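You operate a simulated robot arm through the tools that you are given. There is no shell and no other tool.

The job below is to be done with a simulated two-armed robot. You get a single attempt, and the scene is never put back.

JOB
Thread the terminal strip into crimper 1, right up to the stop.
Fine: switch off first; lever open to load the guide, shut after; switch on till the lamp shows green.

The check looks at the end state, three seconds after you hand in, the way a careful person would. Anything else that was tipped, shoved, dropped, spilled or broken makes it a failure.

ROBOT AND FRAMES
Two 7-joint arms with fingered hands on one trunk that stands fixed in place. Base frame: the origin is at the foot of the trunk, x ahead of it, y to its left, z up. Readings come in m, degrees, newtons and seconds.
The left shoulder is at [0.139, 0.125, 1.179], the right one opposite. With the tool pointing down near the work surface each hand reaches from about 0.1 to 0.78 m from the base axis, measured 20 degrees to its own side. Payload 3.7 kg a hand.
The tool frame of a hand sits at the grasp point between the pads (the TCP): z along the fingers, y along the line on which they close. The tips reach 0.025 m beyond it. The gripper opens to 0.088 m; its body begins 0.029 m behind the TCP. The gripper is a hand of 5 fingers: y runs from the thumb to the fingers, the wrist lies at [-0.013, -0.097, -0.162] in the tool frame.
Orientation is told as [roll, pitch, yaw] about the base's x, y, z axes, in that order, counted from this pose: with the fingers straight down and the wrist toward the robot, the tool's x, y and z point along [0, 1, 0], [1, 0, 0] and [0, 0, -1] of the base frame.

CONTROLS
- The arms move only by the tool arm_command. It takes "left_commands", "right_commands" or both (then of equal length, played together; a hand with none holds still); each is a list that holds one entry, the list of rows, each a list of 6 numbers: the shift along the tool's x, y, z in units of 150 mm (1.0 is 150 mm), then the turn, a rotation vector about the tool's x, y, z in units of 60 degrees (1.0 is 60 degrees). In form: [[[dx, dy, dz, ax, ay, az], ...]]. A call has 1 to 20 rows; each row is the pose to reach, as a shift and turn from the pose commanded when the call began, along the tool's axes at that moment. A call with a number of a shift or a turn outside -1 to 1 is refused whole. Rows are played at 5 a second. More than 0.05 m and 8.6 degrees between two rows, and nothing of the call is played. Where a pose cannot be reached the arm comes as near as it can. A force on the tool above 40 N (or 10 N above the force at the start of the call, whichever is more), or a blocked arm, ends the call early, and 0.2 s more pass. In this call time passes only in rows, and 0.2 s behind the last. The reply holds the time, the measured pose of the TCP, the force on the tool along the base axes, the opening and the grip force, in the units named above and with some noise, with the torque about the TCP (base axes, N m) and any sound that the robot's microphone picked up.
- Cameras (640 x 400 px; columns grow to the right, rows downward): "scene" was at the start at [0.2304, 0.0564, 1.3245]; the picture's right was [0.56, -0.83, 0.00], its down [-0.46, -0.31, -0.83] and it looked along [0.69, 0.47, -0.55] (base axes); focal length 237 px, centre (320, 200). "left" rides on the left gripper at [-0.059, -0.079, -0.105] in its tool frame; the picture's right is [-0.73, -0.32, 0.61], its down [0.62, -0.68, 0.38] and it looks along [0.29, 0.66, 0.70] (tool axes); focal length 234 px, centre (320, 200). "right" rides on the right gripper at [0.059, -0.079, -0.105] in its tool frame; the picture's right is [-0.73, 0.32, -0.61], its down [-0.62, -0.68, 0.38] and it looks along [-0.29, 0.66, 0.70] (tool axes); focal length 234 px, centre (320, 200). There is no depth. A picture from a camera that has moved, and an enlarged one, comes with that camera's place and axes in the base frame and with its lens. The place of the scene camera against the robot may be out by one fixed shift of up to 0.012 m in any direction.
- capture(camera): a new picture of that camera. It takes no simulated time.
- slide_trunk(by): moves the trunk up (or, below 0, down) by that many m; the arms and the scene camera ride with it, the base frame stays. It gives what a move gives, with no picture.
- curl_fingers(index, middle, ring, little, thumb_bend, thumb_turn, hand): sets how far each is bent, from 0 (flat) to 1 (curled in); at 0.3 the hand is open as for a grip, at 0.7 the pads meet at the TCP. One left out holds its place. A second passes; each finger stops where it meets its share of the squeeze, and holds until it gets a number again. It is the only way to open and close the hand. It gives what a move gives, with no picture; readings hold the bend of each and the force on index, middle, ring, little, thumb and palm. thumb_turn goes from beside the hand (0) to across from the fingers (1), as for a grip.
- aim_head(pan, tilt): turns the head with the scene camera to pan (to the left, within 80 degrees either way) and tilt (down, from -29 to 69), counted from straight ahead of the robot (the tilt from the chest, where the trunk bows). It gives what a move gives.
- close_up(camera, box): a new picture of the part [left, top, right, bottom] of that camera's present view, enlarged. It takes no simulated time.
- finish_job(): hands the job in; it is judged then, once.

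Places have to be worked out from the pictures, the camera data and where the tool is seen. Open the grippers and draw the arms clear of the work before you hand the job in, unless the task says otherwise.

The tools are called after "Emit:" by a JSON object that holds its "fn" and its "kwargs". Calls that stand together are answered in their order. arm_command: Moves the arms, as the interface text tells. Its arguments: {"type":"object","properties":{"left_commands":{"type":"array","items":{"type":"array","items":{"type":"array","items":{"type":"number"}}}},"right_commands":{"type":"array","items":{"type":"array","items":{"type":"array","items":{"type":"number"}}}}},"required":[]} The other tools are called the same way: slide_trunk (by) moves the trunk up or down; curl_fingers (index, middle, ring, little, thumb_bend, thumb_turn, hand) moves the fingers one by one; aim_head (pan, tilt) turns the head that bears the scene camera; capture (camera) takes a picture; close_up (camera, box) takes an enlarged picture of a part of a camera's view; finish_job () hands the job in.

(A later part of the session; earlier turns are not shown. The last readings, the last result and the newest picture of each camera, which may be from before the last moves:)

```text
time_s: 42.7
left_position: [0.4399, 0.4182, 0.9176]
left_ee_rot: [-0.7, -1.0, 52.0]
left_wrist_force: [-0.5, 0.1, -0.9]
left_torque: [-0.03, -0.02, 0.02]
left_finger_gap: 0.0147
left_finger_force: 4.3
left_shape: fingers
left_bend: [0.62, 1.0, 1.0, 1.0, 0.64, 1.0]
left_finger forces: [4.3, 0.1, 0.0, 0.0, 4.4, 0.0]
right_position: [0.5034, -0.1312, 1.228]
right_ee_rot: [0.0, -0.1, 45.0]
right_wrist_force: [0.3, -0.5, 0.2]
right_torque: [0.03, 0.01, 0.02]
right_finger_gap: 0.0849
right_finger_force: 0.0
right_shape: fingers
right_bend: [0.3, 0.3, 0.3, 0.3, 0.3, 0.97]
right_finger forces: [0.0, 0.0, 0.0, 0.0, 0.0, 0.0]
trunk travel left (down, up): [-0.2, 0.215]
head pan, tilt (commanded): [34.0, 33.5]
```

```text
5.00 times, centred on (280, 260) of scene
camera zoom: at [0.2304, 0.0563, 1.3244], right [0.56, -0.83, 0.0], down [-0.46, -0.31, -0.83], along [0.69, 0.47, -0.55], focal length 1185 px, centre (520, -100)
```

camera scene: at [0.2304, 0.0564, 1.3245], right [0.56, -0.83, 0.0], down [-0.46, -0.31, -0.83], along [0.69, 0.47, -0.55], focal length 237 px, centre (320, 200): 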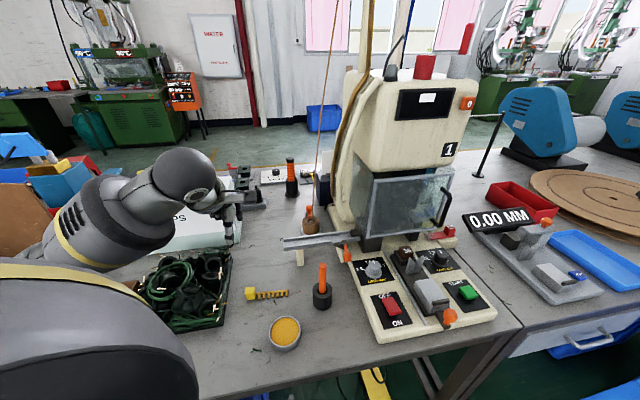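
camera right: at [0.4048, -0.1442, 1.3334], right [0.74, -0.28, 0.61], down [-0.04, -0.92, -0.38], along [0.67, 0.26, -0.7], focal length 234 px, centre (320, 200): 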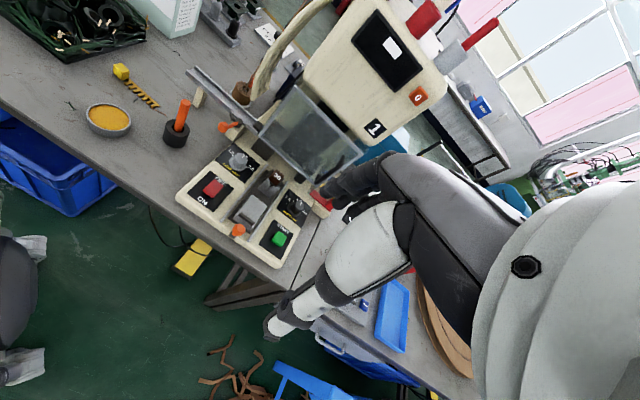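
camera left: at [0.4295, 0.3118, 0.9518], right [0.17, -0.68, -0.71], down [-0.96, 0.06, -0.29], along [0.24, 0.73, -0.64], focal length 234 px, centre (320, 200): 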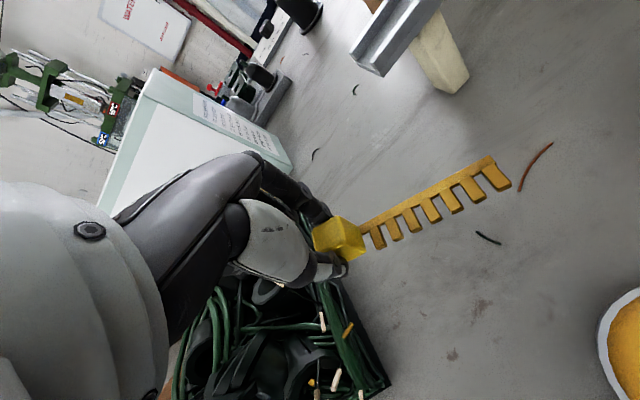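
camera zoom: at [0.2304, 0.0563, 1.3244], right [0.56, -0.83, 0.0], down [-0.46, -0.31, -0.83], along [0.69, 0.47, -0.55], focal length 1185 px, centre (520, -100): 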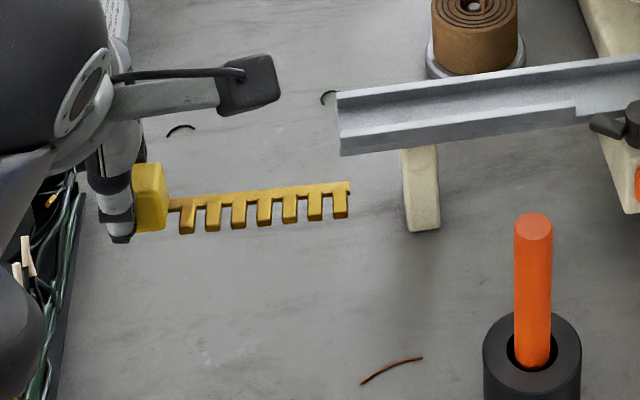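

The strip is now at −44.6° (guide −45.1°), with a residual droop of about 4°. I level it and carry it over the guide's entry, keeping it about 3.5 cm above the walls.

Emit:
{"fn": "arm_command", "kwargs": {"left_commands": [[[-0.1, 0.066, 0.002, 0, -0.008, 0.001], [-0.2, 0.133, 0.005, 0, -0.016, 0.002], [-0.3, 0.2, 0.007, 0, -0.024, 0.003], [-0.4, 0.265, 0.01, 0, -0.032, 0.004], [-0.5, 0.33, 0.012, 0, -0.04, 0.005], [-0.6, 0.4, 0.014, 0, -0.048, 0.006], [-0.7, 0.465, 0.017, 0, -0.056, 0.007], [-0.81, 0.531, 0.019, 0, -0.063, 0.008]]]}}

Emit:
{"fn": "capture", "kwargs": {"camera": "left"}}

Emit:
{"fn": "close_up", "kwargs": {"camera": "right", "box": [180, 30, 290, 130]}}

Emit:
{"fn": "close_up", "kwargs": {"camera": "scene", "box": [260, 180, 380, 280]}}

```text
time_s: 44.5
left_position: [0.5853, 0.4073, 0.9175]
left_ee_rot: [-4.4, -1.0, 51.5]
left_wrist_force: [0.2, -0.1, -0.6]
left_torque: [-0.01, 0.02, -0.01]
left_finger_gap: 0.0146
left_finger_force: 4.6
left_shape: fingers
left_bend: [0.62, 1.0, 1.0, 1.0, 0.64, 1.0]
left_finger forces: [4.2, 0.1, 0.0, 0.1, 4.3, 0.0]
right_position: [0.5023, -0.1307, 1.2274]
right_ee_rot: [0.0, 0.0, 45.0]
right_wrist_force: [0.0, -0.2, 0.0]
right_torque: [-0.03, 0.02, -0.03]
right_finger_gap: 0.0849
right_finger_force: 0.1
right_shape: fingers
right_bend: [0.3, 0.3, 0.3, 0.3, 0.3, 0.97]
right_finger forces: [0.0, 0.0, 0.1, 0.1, 0.1, 0.1]
trunk travel left (down, up): [-0.2, 0.215]
head pan, tilt (commanded): [34.0, 33.5]
```

```text
taken
camera left: at [0.5747, 0.3126, 1.0239], right [0.41, -0.72, -0.56], down [-0.88, -0.16, -0.44], along [0.23, 0.67, -0.7], focal length 234 px, centre (320, 200)
```

left: 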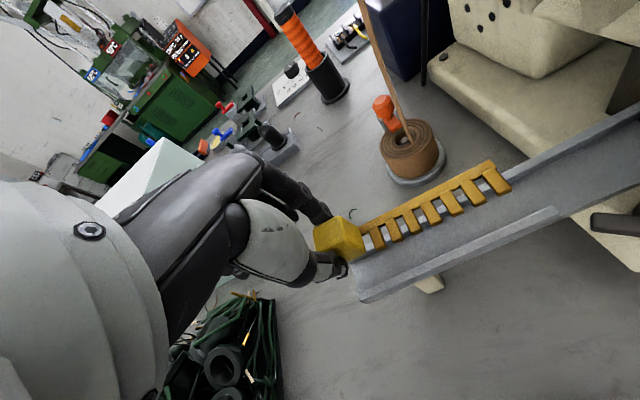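

```text
4.00 times, centred on (235, 80) of right
camera zoom: at [0.4051, -0.1442, 1.3332], right [0.74, -0.28, 0.61], down [-0.04, -0.92, -0.38], along [0.67, 0.26, -0.7], focal length 937 px, centre (660, 680)
```

zoom: 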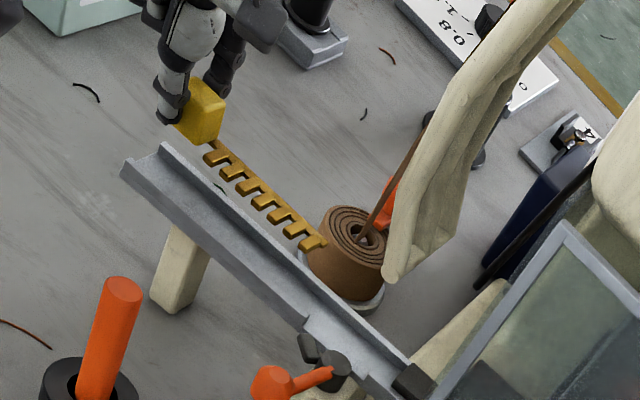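

```text
4.00 times, centred on (320, 230) of scene
camera zoom: at [0.2306, 0.0563, 1.3244], right [0.56, -0.83, 0.0], down [-0.46, -0.31, -0.83], along [0.69, 0.47, -0.55], focal length 948 px, centre (320, 80)
```

zoom: 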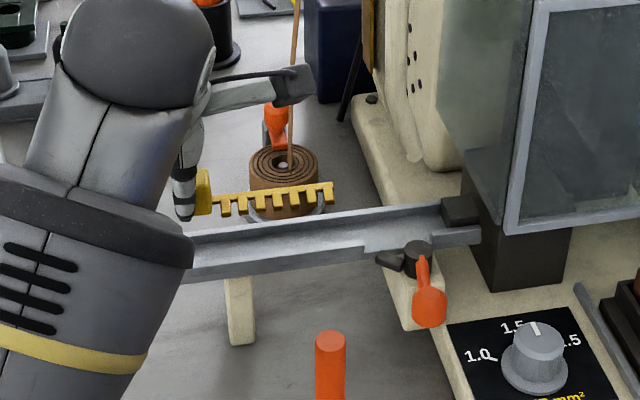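

The strip is hovering alongside/above the guide entry. I zoom in tightly from the hand cameras to measure the lateral offset between strip and channel.

Emit:
{"fn": "close_up", "kwargs": {"camera": "left", "box": [300, 140, 580, 310]}}

Emit:
{"fn": "close_up", "kwargs": {"camera": "right", "box": [205, 45, 265, 105]}}

Emit:
{"fn": "close_up", "kwargs": {"camera": "scene", "box": [280, 205, 350, 260]}}

```text
2.29 times, centred on (440, 225) of left
camera zoom: at [0.5747, 0.3126, 1.0239], right [0.41, -0.72, -0.56], down [-0.88, -0.16, -0.44], along [0.23, 0.67, -0.7], focal length 535 px, centre (46, 143)
```

zoom: 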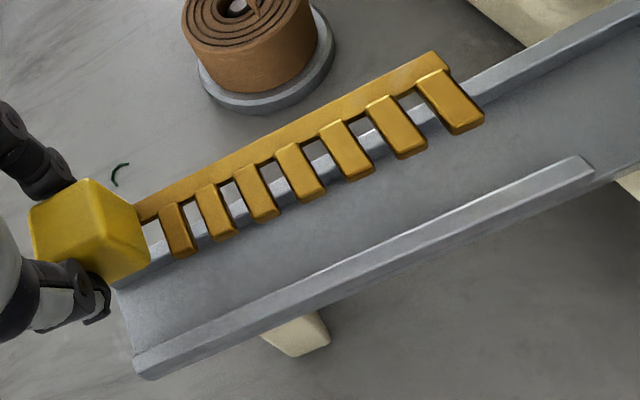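

```text
6.67 times, centred on (235, 75) of right
camera zoom: at [0.4051, -0.1442, 1.3332], right [0.74, -0.28, 0.61], down [-0.04, -0.92, -0.38], along [0.67, 0.26, -0.7], focal length 1561 px, centre (887, 1033)
```

zoom: 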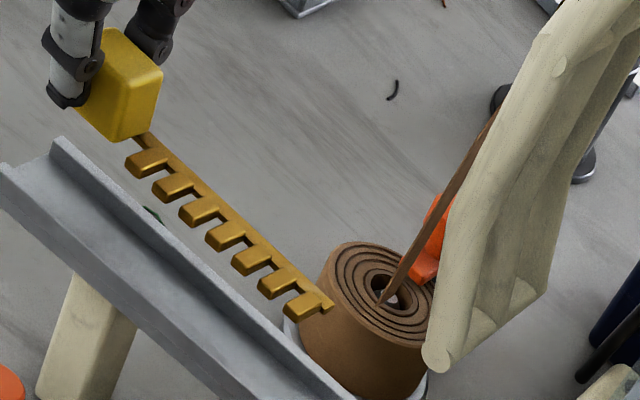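

```text
7.27 times, centred on (315, 232) of scene
camera zoom: at [0.2306, 0.0563, 1.3244], right [0.56, -0.83, 0.0], down [-0.46, -0.31, -0.83], along [0.69, 0.47, -0.55], focal length 1723 px, centre (356, -36)
```

zoom: 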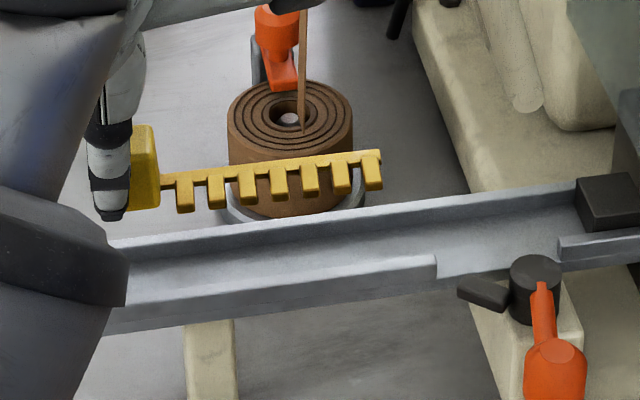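

Measured: the strip is still ~2.6° clockwise of the guide, 1° nose-up, and 4–6 mm too far toward the back wall. I correct these and lower 2 cm to reduce parallax for the next check.

Emit:
{"fn": "arm_command", "kwargs": {"left_commands": [[[0.005, -0.012, 0.03, 0, 0.006, -0.014], [0.01, -0.024, 0.06, 0, 0.012, -0.028], [0.014, -0.035, 0.1, 0, 0.018, -0.043], [0.014, -0.035, 0.132, 0, 0.018, -0.043]]]}}

Emit:
{"fn": "close_up", "kwargs": {"camera": "left", "box": [300, 140, 580, 310]}}

Emit:
{"fn": "close_up", "kwargs": {"camera": "right", "box": [200, 45, 260, 105]}}

Emit:
{"fn": "close_up", "kwargs": {"camera": "scene", "box": [280, 205, 350, 260]}}

```text
time_s: 45.5
left_position: [0.5827, 0.4034, 0.8982]
left_ee_rot: [-3.4, -0.8, 54.0]
left_wrist_force: [0.8, 0.3, -0.7]
left_torque: [-0.01, -0.03, 0.01]
left_finger_gap: 0.0145
left_finger_force: 4.2
left_shape: fingers
left_bend: [0.62, 1.0, 1.0, 1.0, 0.64, 1.0]
left_finger forces: [4.3, 0.1, 0.0, 0.1, 4.3, 0.1]
right_position: [0.503, -0.1311, 1.2279]
right_ee_rot: [0.0, 0.0, 45.0]
right_wrist_force: [0.5, -0.5, 0.0]
right_torque: [-0.03, -0.01, -0.03]
right_finger_gap: 0.0853
right_finger_force: 0.1
right_shape: fingers
right_bend: [0.3, 0.3, 0.3, 0.3, 0.3, 0.97]
right_finger forces: [0.0, 0.0, 0.0, 0.0, 0.0, 0.1]
trunk travel left (down, up): [-0.2, 0.215]
head pan, tilt (commanded): [34.0, 33.5]
```

```text
2.29 times, centred on (440, 225) of left
camera zoom: at [0.5771, 0.3075, 1.0033], right [0.43, -0.7, -0.57], down [-0.88, -0.19, -0.43], along [0.19, 0.69, -0.7], focal length 535 px, centre (46, 143)
```

zoom: 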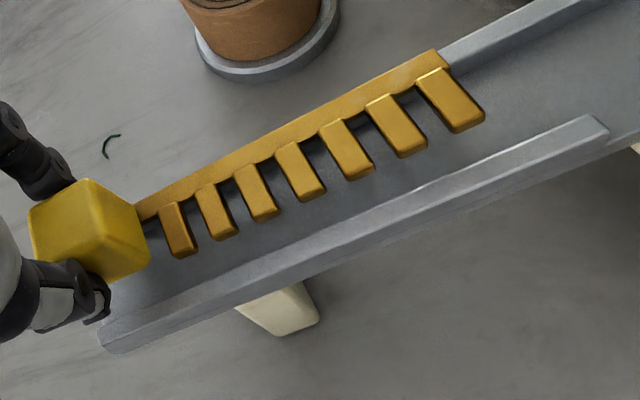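

```text
6.67 times, centred on (230, 75) of right
camera zoom: at [0.4049, -0.1442, 1.3334], right [0.74, -0.28, 0.61], down [-0.04, -0.92, -0.38], along [0.67, 0.26, -0.7], focal length 1561 px, centre (920, 1033)
```

zoom: 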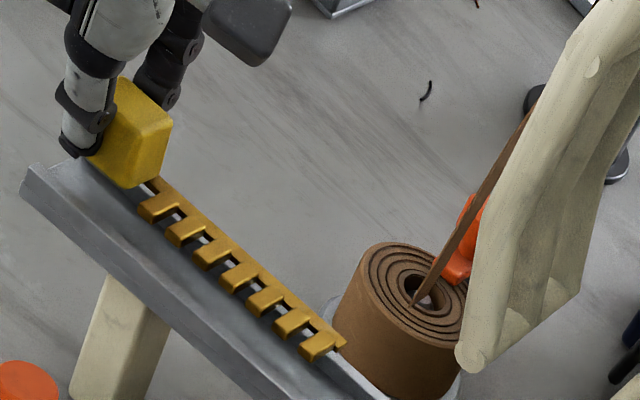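

```text
7.27 times, centred on (315, 232) of scene
camera zoom: at [0.2304, 0.0564, 1.3245], right [0.56, -0.83, 0.0], down [-0.46, -0.31, -0.83], along [0.69, 0.47, -0.55], focal length 1723 px, centre (356, -36)
```

zoom: 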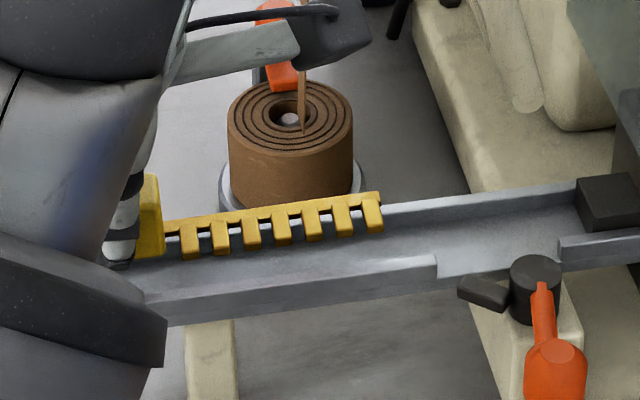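

The strip now looks parallel to the guide. I take tighter zooms to measure the side margins at both ends.

Emit:
{"fn": "close_up", "kwargs": {"camera": "left", "box": [450, 130, 570, 220]}}

Emit:
{"fn": "close_up", "kwargs": {"camera": "left", "box": [310, 200, 430, 300]}}

Emit:
{"fn": "close_up", "kwargs": {"camera": "right", "box": [200, 55, 230, 85]}}

Emit:
{"fn": "close_up", "kwargs": {"camera": "right", "box": [225, 80, 255, 110]}}

```text
4.44 times, centred on (510, 175) of left
camera zoom: at [0.5771, 0.3075, 1.0033], right [0.43, -0.7, -0.57], down [-0.88, -0.19, -0.43], along [0.19, 0.69, -0.7], focal length 1041 px, centre (-524, 311)
```

zoom: 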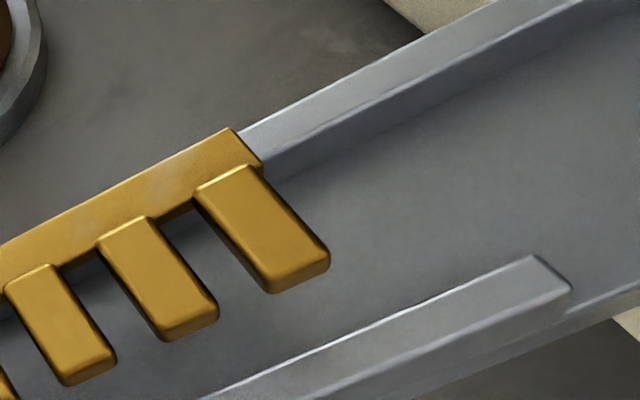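

```text
4.00 times, centred on (370, 250) of left
camera zoom: at [0.5771, 0.3075, 1.0033], right [0.43, -0.7, -0.57], down [-0.88, -0.19, -0.43], along [0.19, 0.69, -0.7], focal length 937 px, centre (120, 0)
```

zoom: 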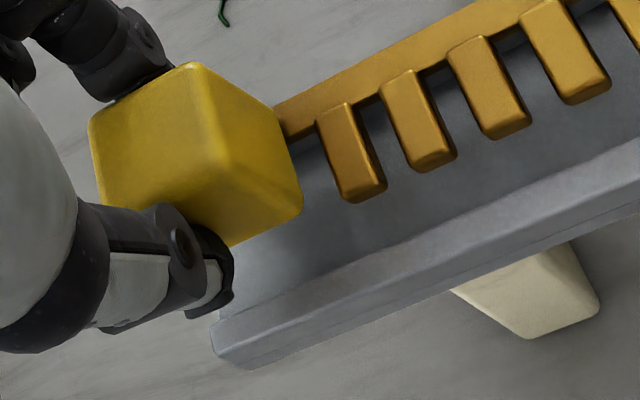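

```text
13.33 times, centred on (215, 70) of right
camera zoom: at [0.4049, -0.1442, 1.3334], right [0.74, -0.28, 0.61], down [-0.04, -0.92, -0.38], along [0.67, 0.26, -0.7], focal length 3122 px, centre (1720, 1933)
```

zoom: 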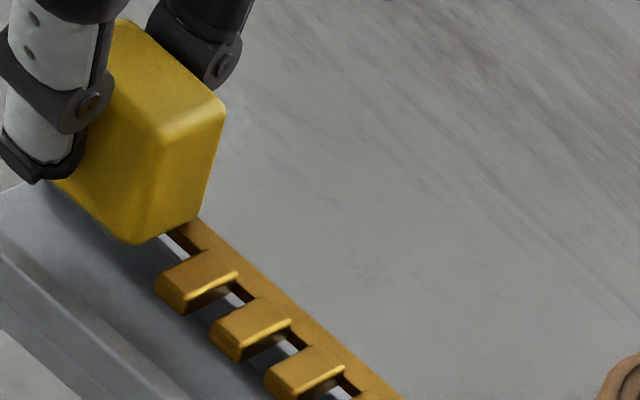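

```text
13.33 times, centred on (240, 95) of right
camera zoom: at [0.4049, -0.1442, 1.3334], right [0.74, -0.28, 0.61], down [-0.04, -0.92, -0.38], along [0.67, 0.26, -0.7], focal length 3122 px, centre (1387, 1600)
```

zoom: 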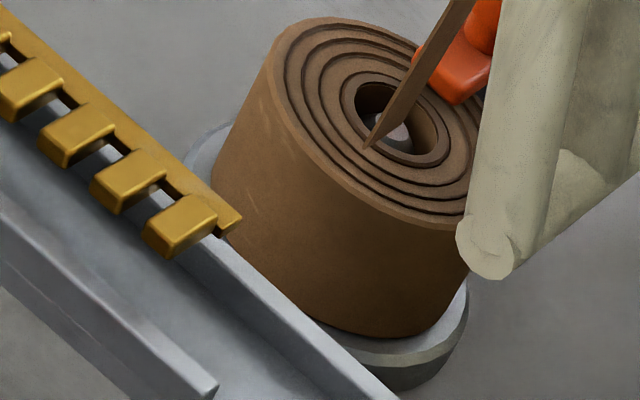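

The strip's far end is centred within about 1 mm (channel 0.680–0.706, strip ≈0.684–0.704), slightly nose-up. I level it 1.5° and lower 8 mm, watching the force.

Emit:
{"fn": "arm_command", "kwargs": {"left_commands": [[[0.002, -0.004, 0.013, 0, 0.012, 0], [0.004, -0.007, 0.027, 0, 0.025, 0], [0.004, -0.007, 0.04, 0, 0.025, 0], [0.004, -0.007, 0.053, 0, 0.025, 0]]]}}

Emit:
{"fn": "close_up", "kwargs": {"camera": "left", "box": [450, 130, 570, 220]}}

Emit:
{"fn": "close_up", "kwargs": {"camera": "left", "box": [310, 200, 430, 300]}}

Emit:
{"fn": "close_up", "kwargs": {"camera": "right", "box": [200, 55, 260, 115]}}

Emit:
{"fn": "close_up", "kwargs": {"camera": "scene", "box": [280, 205, 350, 260]}}

```text
time_s: 46.5
left_position: [0.5808, 0.4044, 0.8888]
left_ee_rot: [-2.0, -0.8, 54.1]
left_wrist_force: [0.0, -0.2, 0.8]
left_torque: [0.03, 0.01, -0.01]
left_finger_gap: 0.0142
left_finger_force: 4.1
left_shape: fingers
left_bend: [0.62, 1.0, 1.0, 1.0, 0.64, 1.0]
left_finger forces: [4.5, 0.0, 0.0, 0.0, 4.5, 0.0]
right_position: [0.502, -0.1312, 1.2278]
right_ee_rot: [0.1, 0.0, 45.0]
right_wrist_force: [0.0, 0.3, 0.2]
right_torque: [-0.04, 0.04, 0.0]
right_finger_gap: 0.0851
right_finger_force: 0.0
right_shape: fingers
right_bend: [0.3, 0.3, 0.3, 0.3, 0.3, 0.97]
right_finger forces: [0.0, 0.0, 0.0, 0.0, 0.0, 0.1]
trunk travel left (down, up): [-0.2, 0.215]
head pan, tilt (commanded): [34.0, 33.5]
```

```text
4.44 times, centred on (510, 175) of left
camera zoom: at [0.5789, 0.3054, 0.994], right [0.42, -0.69, -0.59], down [-0.89, -0.19, -0.41], along [0.18, 0.7, -0.7], focal length 1041 px, centre (-524, 311)
```

zoom: 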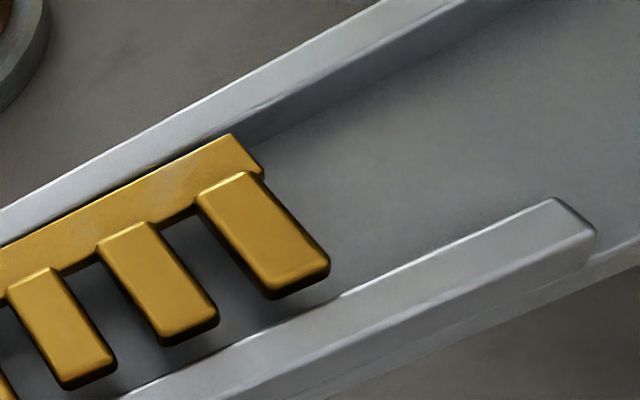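

```text
4.00 times, centred on (370, 250) of left
camera zoom: at [0.5789, 0.3054, 0.994], right [0.42, -0.69, -0.59], down [-0.89, -0.19, -0.41], along [0.18, 0.7, -0.7], focal length 937 px, centre (120, 0)
```

zoom: 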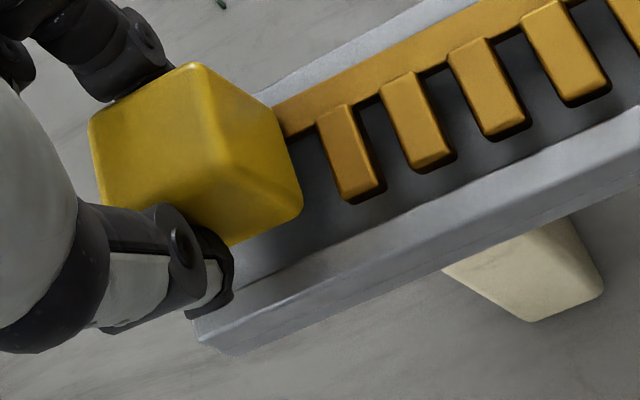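

```text
6.67 times, centred on (230, 85) of right
camera zoom: at [0.4047, -0.1443, 1.3335], right [0.74, -0.28, 0.61], down [-0.04, -0.92, -0.38], along [0.67, 0.26, -0.7], focal length 1561 px, centre (920, 967)
```

zoom: 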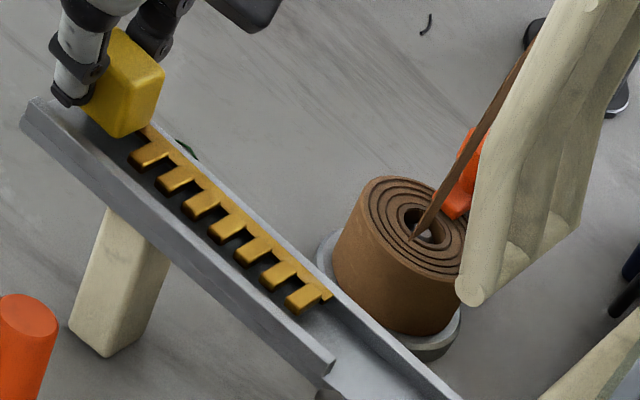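

```text
7.27 times, centred on (315, 232) of scene
camera zoom: at [0.2302, 0.0563, 1.3245], right [0.56, -0.83, 0.0], down [-0.46, -0.31, -0.83], along [0.69, 0.47, -0.55], focal length 1723 px, centre (356, -36)
```

zoom: 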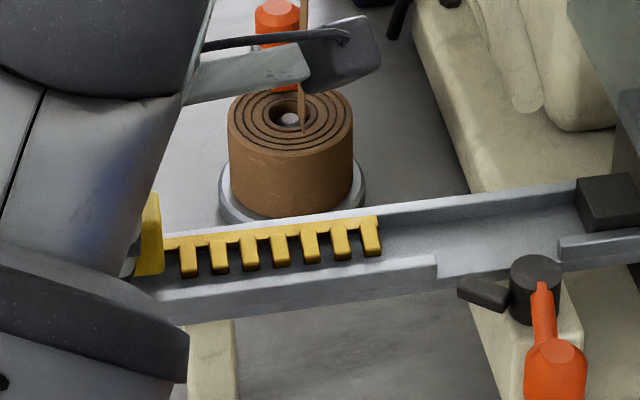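

The strip now sits between the walls, still a few millimetres above the floor. I lower in 1.5 mm steps to rest it.

Emit:
{"fn": "arm_command", "kwargs": {"left_commands": [[[0, 0, 0.01, 0, 0, 0], [0, 0, 0.02, 0, 0, 0], [0, 0, 0.028, 0, 0, 0]]]}}

Emit:
{"fn": "close_up", "kwargs": {"camera": "left", "box": [450, 130, 570, 220]}}

Emit:
{"fn": "close_up", "kwargs": {"camera": "left", "box": [310, 200, 430, 300]}}

Emit:
{"fn": "close_up", "kwargs": {"camera": "right", "box": [200, 55, 260, 115]}}

```text
time_s: 47.3
left_position: [0.581, 0.4025, 0.885]
left_ee_rot: [-2.0, -1.0, 54.1]
left_wrist_force: [-0.3, -0.6, 6.4]
left_torque: [-0.01, -0.02, -0.01]
left_finger_gap: 0.0145
left_finger_force: 6.1
left_shape: fingers
left_bend: [0.64, 1.0, 1.0, 1.0, 0.63, 1.0]
left_finger forces: [5.4, 0.1, 0.1, 0.0, 6.2, 0.1]
right_position: [0.5012, -0.1317, 1.2277]
right_ee_rot: [0.0, 0.0, 44.9]
right_wrist_force: [0.4, -0.3, 0.7]
right_torque: [0.0, 0.03, -0.02]
right_finger_gap: 0.0849
right_finger_force: 0.1
right_shape: fingers
right_bend: [0.3, 0.3, 0.3, 0.3, 0.3, 0.97]
right_finger forces: [0.0, 0.0, 0.0, 0.0, 0.1, 0.1]
trunk travel left (down, up): [-0.2, 0.215]
head pan, tilt (commanded): [34.0, 33.5]
```

```text
4.44 times, centred on (510, 175) of left
camera zoom: at [0.5786, 0.305, 0.9907], right [0.42, -0.69, -0.59], down [-0.89, -0.19, -0.42], along [0.18, 0.7, -0.69], focal length 1041 px, centre (-524, 311)
```

zoom: 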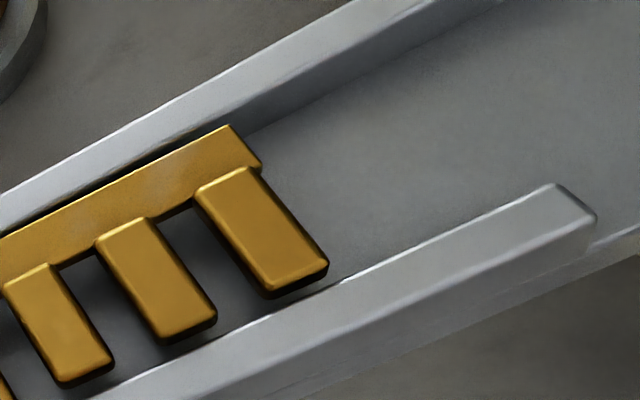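

```text
4.00 times, centred on (370, 250) of left
camera zoom: at [0.5786, 0.305, 0.9907], right [0.42, -0.69, -0.59], down [-0.89, -0.19, -0.42], along [0.18, 0.7, -0.69], focal length 937 px, centre (120, 0)
```

zoom: 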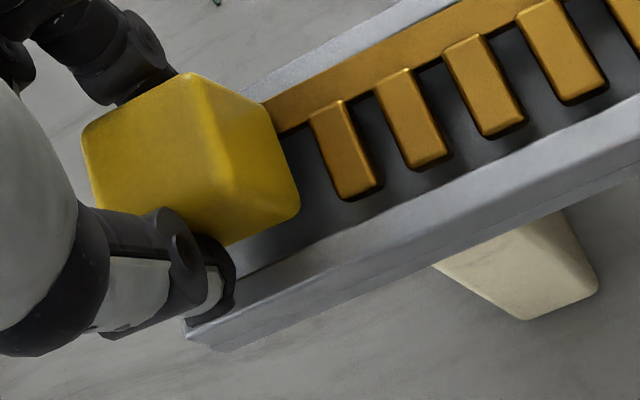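

```text
6.67 times, centred on (230, 85) of right
camera zoom: at [0.404, -0.1446, 1.3337], right [0.74, -0.29, 0.61], down [-0.04, -0.92, -0.38], along [0.67, 0.26, -0.7], focal length 1561 px, centre (920, 967)
```

zoom: 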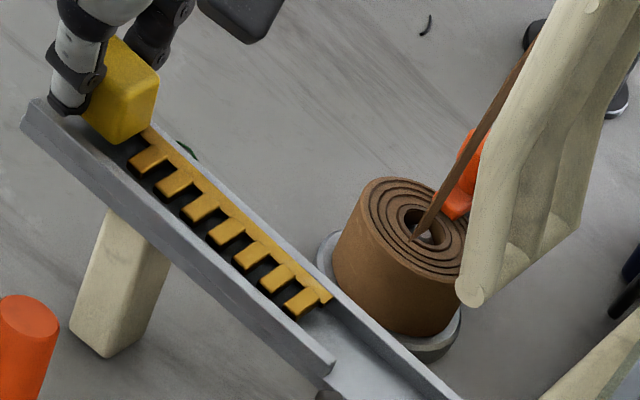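

Contact (6 N) at the expected floor height, and the strip lies between both walls with gaps on each side. I ease the load by 1 mm and slide the strip along the guide 20 mm, still holding the block.

Emit:
{"fn": "arm_command", "kwargs": {"left_commands": [[[0, 0, -0.0067, 0, 0, 0], [-0.033, -0.0053, -0.0055, 0, 0, 0], [-0.066, -0.0106, -0.0045, 0, 0, 0], [-0.099, -0.016, -0.0034, 0, 0, 0], [-0.132, -0.021, -0.0025, 0, 0, 0]]]}}

Emit:
{"fn": "close_up", "kwargs": {"camera": "left", "box": [310, 110, 590, 310]}}

Emit:
{"fn": "close_up", "kwargs": {"camera": "right", "box": [200, 55, 270, 125]}}

Emit:
{"fn": "close_up", "kwargs": {"camera": "scene", "box": [280, 190, 380, 270]}}

```text
time_s: 48.5
left_position: [0.5947, 0.3889, 0.8847]
left_ee_rot: [-1.9, -0.8, 54.1]
left_wrist_force: [-1.1, -0.4, -0.3]
left_torque: [-0.02, 0.0, 0.01]
left_finger_gap: 0.0144
left_finger_force: 4.6
left_shape: fingers
left_bend: [0.63, 1.0, 1.0, 1.0, 0.63, 1.0]
left_finger forces: [3.9, 0.0, 0.0, 0.0, 5.1, 0.0]
right_position: [0.503, -0.1313, 1.2285]
right_ee_rot: [0.0, 0.0, 44.9]
right_wrist_force: [0.2, 0.0, -0.2]
right_torque: [-0.01, 0.05, 0.0]
right_finger_gap: 0.0851
right_finger_force: 0.0
right_shape: fingers
right_bend: [0.3, 0.3, 0.3, 0.3, 0.3, 0.97]
right_finger forces: [0.0, 0.0, 0.1, 0.1, 0.1, 0.0]
trunk travel left (down, up): [-0.2, 0.215]
head pan, tilt (commanded): [34.0, 33.5]
```

```text
2.00 times, centred on (450, 210) of left
camera zoom: at [0.593, 0.2914, 0.9907], right [0.42, -0.69, -0.59], down [-0.89, -0.19, -0.41], along [0.18, 0.7, -0.7], focal length 468 px, centre (60, 180)
```

zoom: 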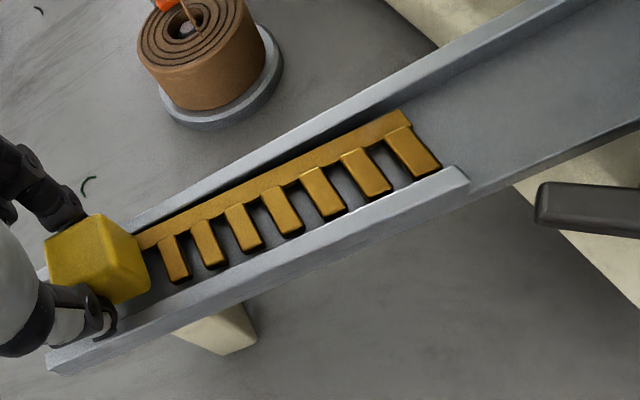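

```text
5.71 times, centred on (235, 90) of right
camera zoom: at [0.4048, -0.1442, 1.3334], right [0.74, -0.28, 0.61], down [-0.04, -0.92, -0.38], along [0.67, 0.26, -0.7], focal length 1338 px, centre (806, 829)
```

zoom: 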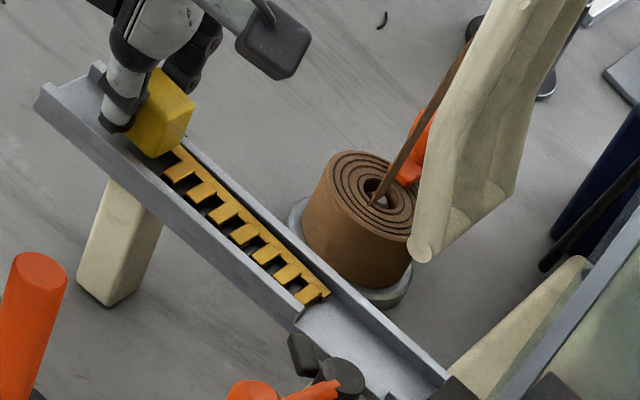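

```text
5.00 times, centred on (330, 230) of scene
camera zoom: at [0.2303, 0.0563, 1.3245], right [0.56, -0.83, 0.0], down [-0.46, -0.31, -0.83], along [0.69, 0.47, -0.55], focal length 1185 px, centre (270, 50)
```

zoom: 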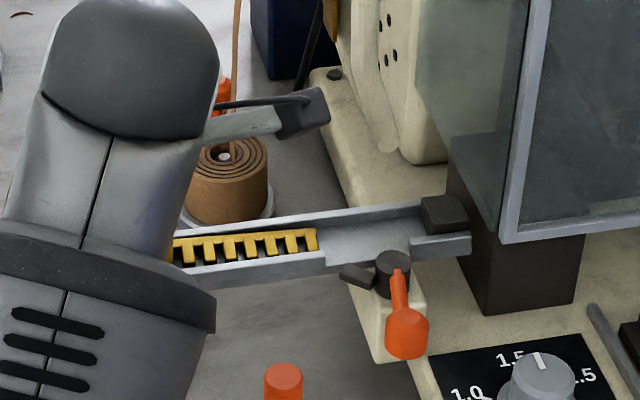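

It slides freely. The far end sits slightly toward the front wall, so I add 1.2° of counter-clockwise yaw and slide another 20 mm.

Emit:
{"fn": "arm_command", "kwargs": {"left_commands": [[[0, 0, 0, 0, 0, -0.02], [-0.033, -0.0053, 0.001, 0, 0, -0.02], [-0.066, -0.0106, 0.002, 0, 0, -0.02], [-0.099, -0.016, 0.003, 0, 0, -0.02], [-0.132, -0.021, 0.004, 0, 0, -0.02]]]}}

Emit:
{"fn": "close_up", "kwargs": {"camera": "left", "box": [310, 110, 590, 310]}}

Emit:
{"fn": "close_up", "kwargs": {"camera": "right", "box": [200, 55, 270, 125]}}

Emit:
{"fn": "capture", "kwargs": {"camera": "scene"}}

```text
time_s: 49.7
left_position: [0.609, 0.3738, 0.8846]
left_ee_rot: [-1.9, -0.8, 55.2]
left_wrist_force: [0.1, -0.8, -0.5]
left_torque: [-0.01, 0.01, -0.01]
left_finger_gap: 0.0145
left_finger_force: 4.0
left_shape: fingers
left_bend: [0.63, 1.0, 1.0, 1.0, 0.63, 1.0]
left_finger forces: [4.3, 0.0, 0.1, 0.0, 4.8, 0.0]
right_position: [0.5016, -0.131, 1.2281]
right_ee_rot: [0.0, -0.1, 45.1]
right_wrist_force: [-0.3, -0.8, 0.3]
right_torque: [0.0, 0.0, -0.04]
right_finger_gap: 0.0848
right_finger_force: 0.0
right_shape: fingers
right_bend: [0.3, 0.3, 0.3, 0.3, 0.3, 0.97]
right_finger forces: [0.1, 0.0, 0.0, 0.0, 0.0, 0.0]
trunk travel left (down, up): [-0.2, 0.215]
head pan, tilt (commanded): [34.0, 33.5]
```

```text
2.00 times, centred on (450, 210) of left
camera zoom: at [0.6091, 0.2769, 0.9905], right [0.43, -0.68, -0.59], down [-0.89, -0.21, -0.41], along [0.16, 0.7, -0.7], focal length 468 px, centre (60, 180)
```

zoom: 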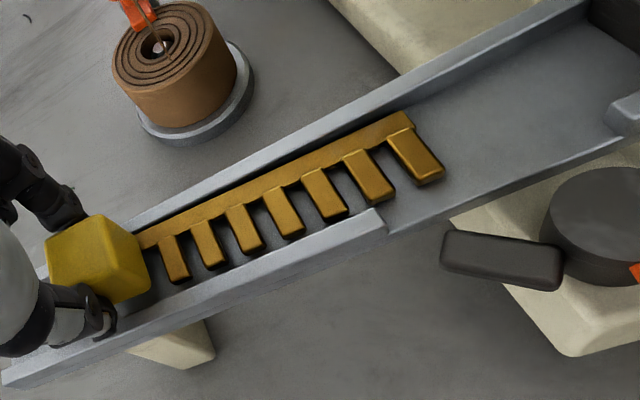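

```text
5.71 times, centred on (235, 90) of right
camera zoom: at [0.4049, -0.1442, 1.3333], right [0.74, -0.28, 0.61], down [-0.04, -0.92, -0.38], along [0.67, 0.26, -0.7], focal length 1338 px, centre (806, 829)
```

zoom: 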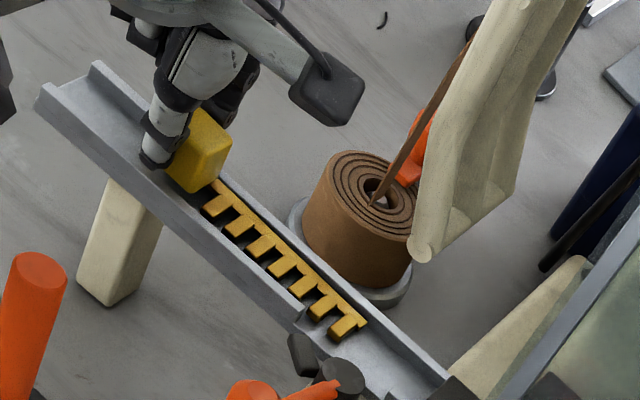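

```text
taken
camera scene: at [0.2304, 0.0563, 1.3244], right [0.56, -0.83, 0.0], down [-0.46, -0.31, -0.83], along [0.69, 0.47, -0.55], focal length 237 px, centre (320, 200)
```

scene: 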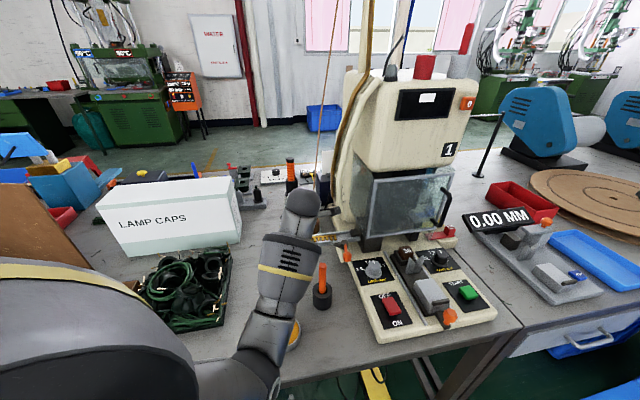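

Good progress. I zoom in on the far end before it passes the gap toward the second wall segment.

Emit:
{"fn": "close_up", "kwargs": {"camera": "left", "box": [450, 110, 590, 230]}}

Emit:
{"fn": "close_up", "kwargs": {"camera": "right", "box": [225, 80, 265, 120]}}

Emit:
{"fn": "close_up", "kwargs": {"camera": "scene", "box": [305, 205, 385, 265]}}

```text
3.33 times, centred on (520, 170) of left
camera zoom: at [0.6091, 0.2769, 0.9905], right [0.43, -0.68, -0.59], down [-0.89, -0.21, -0.41], along [0.16, 0.7, -0.7], focal length 781 px, centre (-347, 300)
```

zoom: 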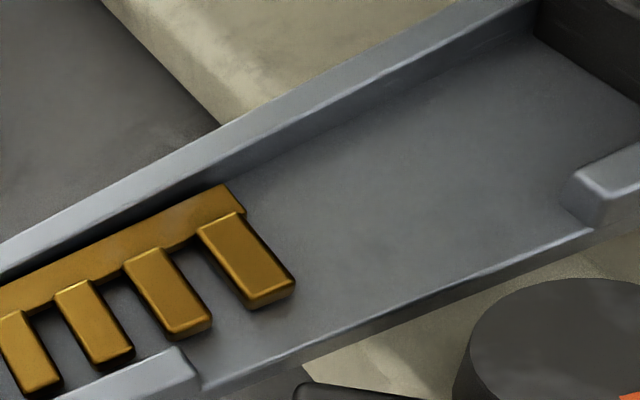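

```text
10.00 times, centred on (245, 100) of right
camera zoom: at [0.4049, -0.1442, 1.3333], right [0.74, -0.28, 0.61], down [-0.04, -0.92, -0.38], along [0.67, 0.26, -0.7], focal length 2342 px, centre (1070, 1200)
```

zoom: 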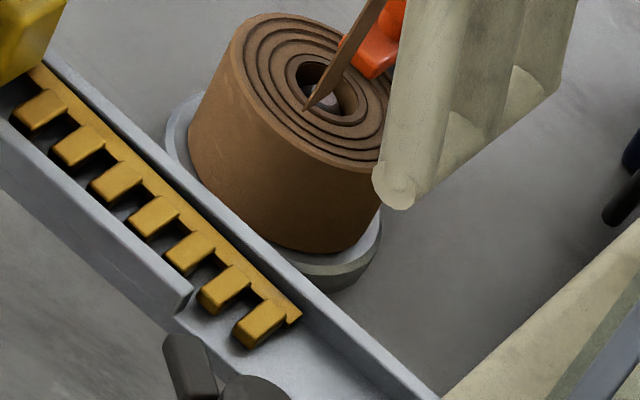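

```text
6.67 times, centred on (345, 235) of scene
camera zoom: at [0.2304, 0.0563, 1.3244], right [0.56, -0.83, 0.0], down [-0.46, -0.31, -0.83], along [0.69, 0.47, -0.55], focal length 1580 px, centre (153, -33)
```

zoom: 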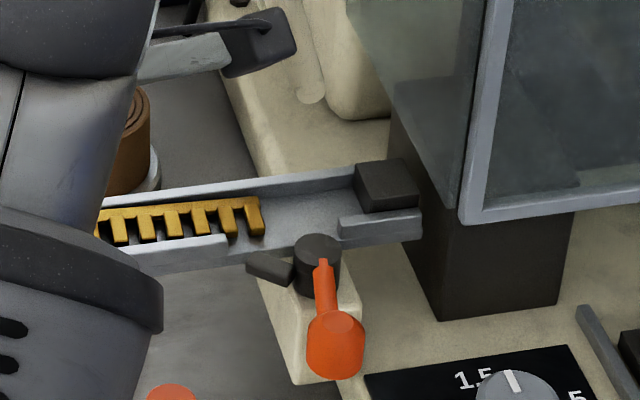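

The strip is well inside with 3–4 mm to spare at the second wall piece. I slide it another 25 mm toward the black stop block.

Emit:
{"fn": "arm_command", "kwargs": {"left_commands": [[[-0.0328, -0.0059, 0.001, 0, 0, 0], [-0.0656, -0.0118, 0.002, 0, 0, 0], [-0.0984, -0.0177, 0.003, 0, 0, 0], [-0.1312, -0.0236, 0.004, 0, 0, 0], [-0.164, -0.0295, 0.005, 0, 0, 0]]]}}

Emit:
{"fn": "close_up", "kwargs": {"camera": "left", "box": [310, 110, 590, 310]}}

Emit:
{"fn": "close_up", "kwargs": {"camera": "right", "box": [205, 60, 275, 130]}}

Emit:
{"fn": "capture", "kwargs": {"camera": "scene"}}

```text
time_s: 50.9
left_position: [0.6273, 0.3569, 0.8863]
left_ee_rot: [-1.9, -0.9, 55.2]
left_wrist_force: [-0.3, -0.7, -0.4]
left_torque: [0.02, 0.01, -0.01]
left_finger_gap: 0.0143
left_finger_force: 4.4
left_shape: fingers
left_bend: [0.63, 1.0, 1.0, 1.0, 0.63, 1.0]
left_finger forces: [4.1, 0.0, 0.0, 0.1, 4.9, 0.0]
right_position: [0.5021, -0.1295, 1.2283]
right_ee_rot: [0.0, 0.0, 45.0]
right_wrist_force: [0.1, -0.3, -0.1]
right_torque: [0.0, -0.01, 0.0]
right_finger_gap: 0.085
right_finger_force: 0.2
right_shape: fingers
right_bend: [0.3, 0.3, 0.3, 0.3, 0.3, 0.97]
right_finger forces: [0.1, 0.0, 0.0, 0.0, 0.1, 0.1]
trunk travel left (down, up): [-0.2, 0.215]
head pan, tilt (commanded): [34.0, 33.5]
```

```text
2.00 times, centred on (450, 210) of left
camera zoom: at [0.627, 0.2593, 0.9907], right [0.43, -0.68, -0.59], down [-0.89, -0.21, -0.41], along [0.16, 0.7, -0.7], focal length 468 px, centre (60, 180)
```

zoom: 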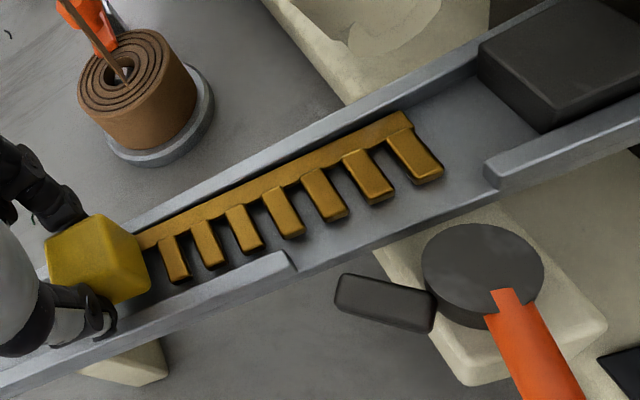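

```text
5.71 times, centred on (240, 95) of right
camera zoom: at [0.4048, -0.1442, 1.3334], right [0.74, -0.28, 0.61], down [-0.04, -0.92, -0.38], along [0.67, 0.26, -0.7], focal length 1338 px, centre (777, 800)
```

zoom: 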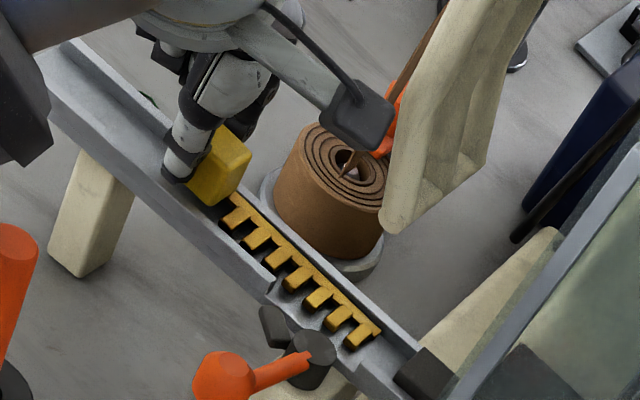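

```text
taken
camera scene: at [0.2303, 0.0563, 1.3245], right [0.56, -0.83, 0.0], down [-0.46, -0.31, -0.83], along [0.69, 0.47, -0.55], focal length 237 px, centre (320, 200)
```

scene: 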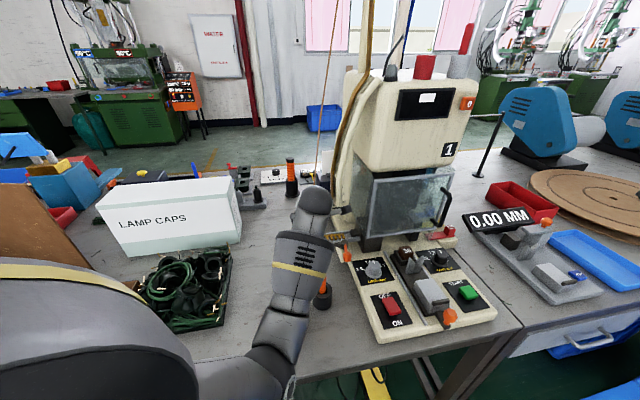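

About 18–20 mm remain to the stop block. I advance 14 mm, then will finish in small steps.

Emit:
{"fn": "arm_command", "kwargs": {"left_commands": [[[-0.0328, -0.0059, 0.001, 0, 0, 0], [-0.0656, -0.0118, 0.002, 0, 0, 0], [-0.092, -0.0165, 0.003, 0, 0, 0]]]}}

Emit:
{"fn": "close_up", "kwargs": {"camera": "left", "box": [450, 90, 590, 210]}}

Emit:
{"fn": "close_up", "kwargs": {"camera": "right", "box": [205, 60, 275, 130]}}

```text
time_s: 51.7
left_position: [0.636, 0.3483, 0.8859]
left_ee_rot: [-1.9, -0.7, 55.3]
left_wrist_force: [0.7, -0.2, 0.4]
left_torque: [0.02, -0.01, 0.01]
left_finger_gap: 0.0146
left_finger_force: 4.3
left_shape: fingers
left_bend: [0.63, 1.0, 1.0, 1.0, 0.63, 1.0]
left_finger forces: [4.5, 0.0, 0.1, 0.0, 4.5, 0.1]
right_position: [0.5033, -0.1309, 1.2285]
right_ee_rot: [-0.1, 0.1, 45.0]
right_wrist_force: [1.1, -0.1, -0.4]
right_torque: [-0.05, 0.0, -0.03]
right_finger_gap: 0.085
right_finger_force: 0.1
right_shape: fingers
right_bend: [0.3, 0.3, 0.3, 0.3, 0.3, 0.97]
right_finger forces: [0.1, 0.0, 0.0, 0.0, 0.0, 0.0]
trunk travel left (down, up): [-0.2, 0.215]
head pan, tilt (commanded): [34.0, 33.5]
```

```text
3.33 times, centred on (520, 150) of left
camera zoom: at [0.6363, 0.2494, 0.9905], right [0.43, -0.68, -0.59], down [-0.89, -0.21, -0.41], along [0.16, 0.7, -0.7], focal length 781 px, centre (-347, 367)
```

zoom: 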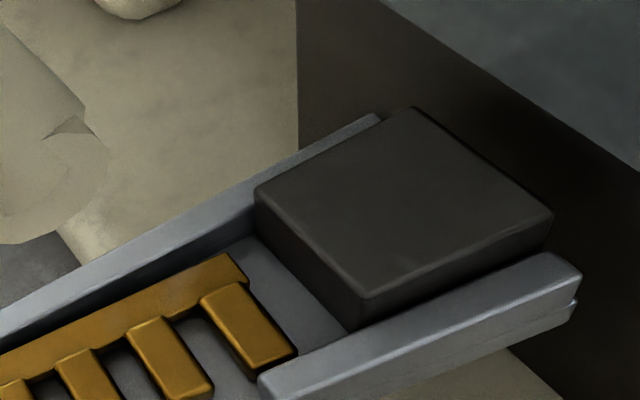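

```text
5.71 times, centred on (240, 95) of right
camera zoom: at [0.4049, -0.1442, 1.3333], right [0.74, -0.28, 0.61], down [-0.04, -0.92, -0.38], along [0.67, 0.26, -0.7], focal length 1338 px, centre (777, 800)
```

zoom: 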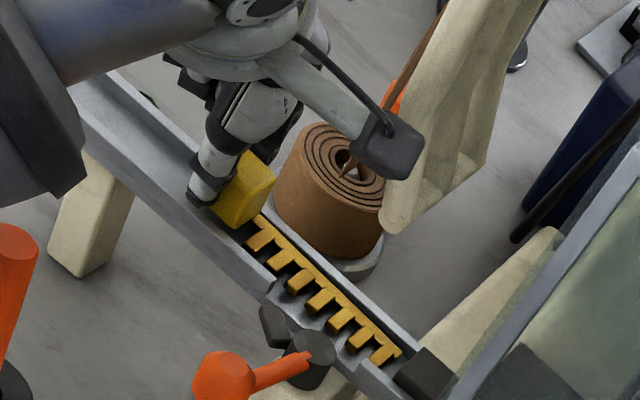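

The front end is now about 5–10 mm from the black stop block, passing cleanly inside the second wall piece. I go on in 2 mm steps.

Emit:
{"fn": "arm_command", "kwargs": {"left_commands": [[[-0.0131, -0.0024, 0.0004, 0, 0, 0], [-0.0262, -0.0047, 0.0008, 0, 0, 0], [-0.0393, -0.0071, 0.0012, 0, 0, 0]]]}}

Emit:
{"fn": "close_up", "kwargs": {"camera": "left", "box": [450, 90, 590, 210]}}

Emit:
{"fn": "close_up", "kwargs": {"camera": "right", "box": [235, 95, 275, 135]}}

```text
time_s: 52.5
left_position: [0.6407, 0.343, 0.8852]
left_ee_rot: [-1.9, -0.8, 55.3]
left_wrist_force: [-1.4, 0.9, 0.1]
left_torque: [-0.03, 0.04, -0.02]
left_finger_gap: 0.0146
left_finger_force: 4.2
left_shape: fingers
left_bend: [0.63, 1.0, 1.0, 1.0, 0.63, 1.0]
left_finger forces: [4.1, 0.1, 0.0, 0.0, 4.9, 0.0]
right_position: [0.5031, -0.1316, 1.2287]
right_ee_rot: [-0.1, 0.0, 45.0]
right_wrist_force: [-0.4, -1.4, 0.8]
right_torque: [-0.02, 0.0, 0.01]
right_finger_gap: 0.085
right_finger_force: 0.0
right_shape: fingers
right_bend: [0.3, 0.3, 0.3, 0.3, 0.3, 0.97]
right_finger forces: [0.0, 0.1, 0.0, 0.0, 0.0, 0.0]
trunk travel left (down, up): [-0.2, 0.215]
head pan, tilt (commanded): [34.0, 33.5]
```

```text
3.33 times, centred on (520, 150) of left
camera zoom: at [0.6409, 0.2455, 0.9906], right [0.43, -0.68, -0.59], down [-0.89, -0.21, -0.41], along [0.16, 0.7, -0.7], focal length 781 px, centre (-347, 367)
```

zoom: 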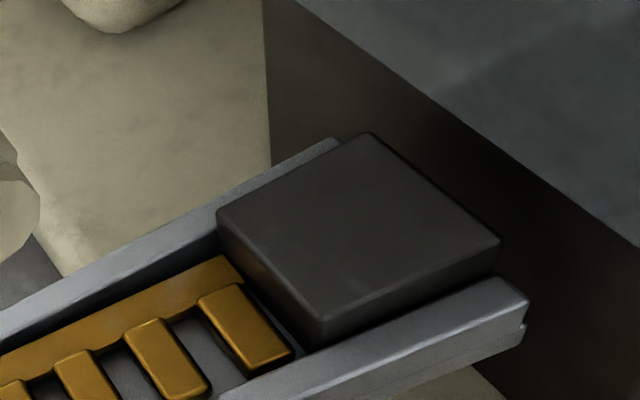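

```text
10.00 times, centred on (255, 115) of right
camera zoom: at [0.4047, -0.1441, 1.3334], right [0.74, -0.28, 0.61], down [-0.04, -0.92, -0.38], along [0.67, 0.26, -0.7], focal length 2342 px, centre (970, 1050)
```

zoom: 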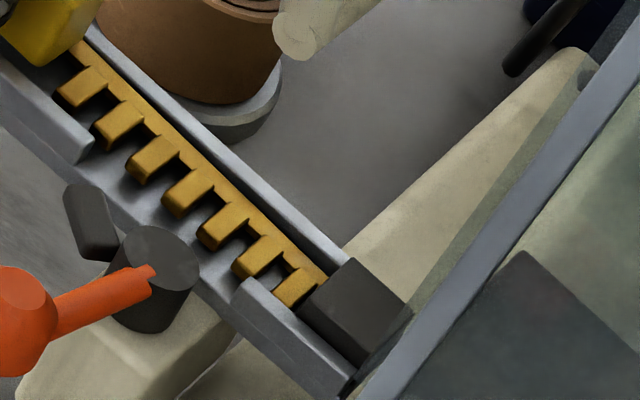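

The bar's end is now right at the block, within a millimetre or two. I push on in 1 mm steps to feel contact.

Emit:
{"fn": "arm_command", "kwargs": {"left_commands": [[[-0.0066, -0.0012, 0.0002, 0, 0, 0], [-0.0131, -0.0024, 0.0004, 0, 0, 0], [-0.0197, -0.0035, 0.0006, 0, 0, 0]]]}}

Emit:
{"fn": "close_up", "kwargs": {"camera": "left", "box": [470, 130, 550, 210]}}

Emit:
{"fn": "close_up", "kwargs": {"camera": "right", "box": [235, 95, 275, 135]}}

```text
time_s: 53.3
left_position: [0.6423, 0.342, 0.8855]
left_ee_rot: [-2.0, -0.8, 55.3]
left_wrist_force: [-4.5, 2.1, 0.3]
left_torque: [0.03, 0.09, 0.03]
left_finger_gap: 0.0148
left_finger_force: 4.6
left_shape: fingers
left_bend: [0.63, 1.0, 1.0, 1.0, 0.63, 1.0]
left_finger forces: [3.6, 0.1, 0.0, 0.0, 5.2, 0.1]
right_position: [0.5017, -0.1299, 1.2293]
right_ee_rot: [0.1, 0.1, 45.1]
right_wrist_force: [0.1, -0.5, 0.1]
right_torque: [-0.02, 0.03, 0.01]
right_finger_gap: 0.0852
right_finger_force: 0.0
right_shape: fingers
right_bend: [0.3, 0.3, 0.3, 0.3, 0.3, 0.97]
right_finger forces: [0.0, 0.0, 0.0, 0.0, 0.0, 0.1]
trunk travel left (down, up): [-0.2, 0.215]
head pan, tilt (commanded): [34.0, 33.5]
```

```text
5.00 times, centred on (510, 170) of left
camera zoom: at [0.6429, 0.2437, 0.9907], right [0.43, -0.68, -0.59], down [-0.89, -0.21, -0.41], along [0.16, 0.7, -0.7], focal length 1171 px, centre (-630, 350)
```

zoom: 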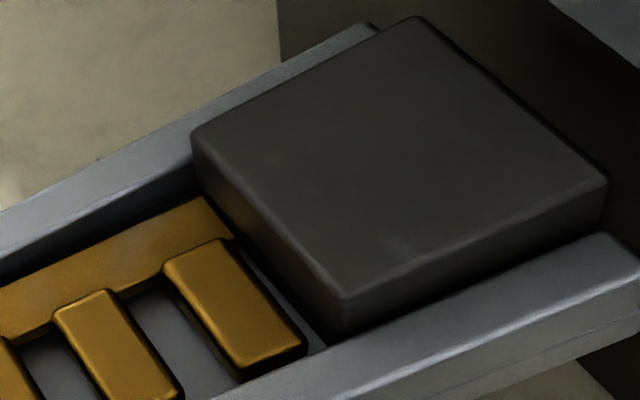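

```text
10.00 times, centred on (255, 115) of right
camera zoom: at [0.4043, -0.1439, 1.3336], right [0.74, -0.28, 0.61], down [-0.04, -0.92, -0.38], along [0.67, 0.26, -0.7], focal length 2342 px, centre (970, 1050)
```

zoom: 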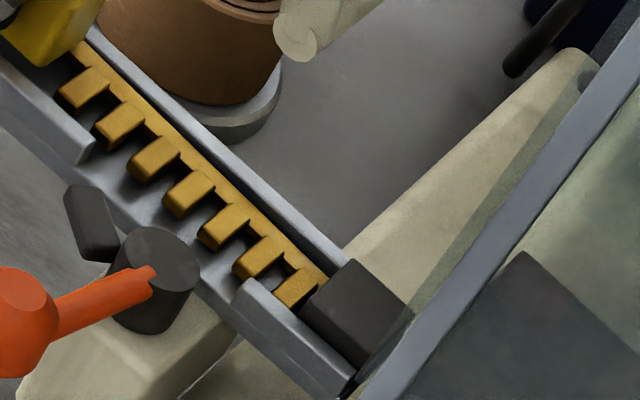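

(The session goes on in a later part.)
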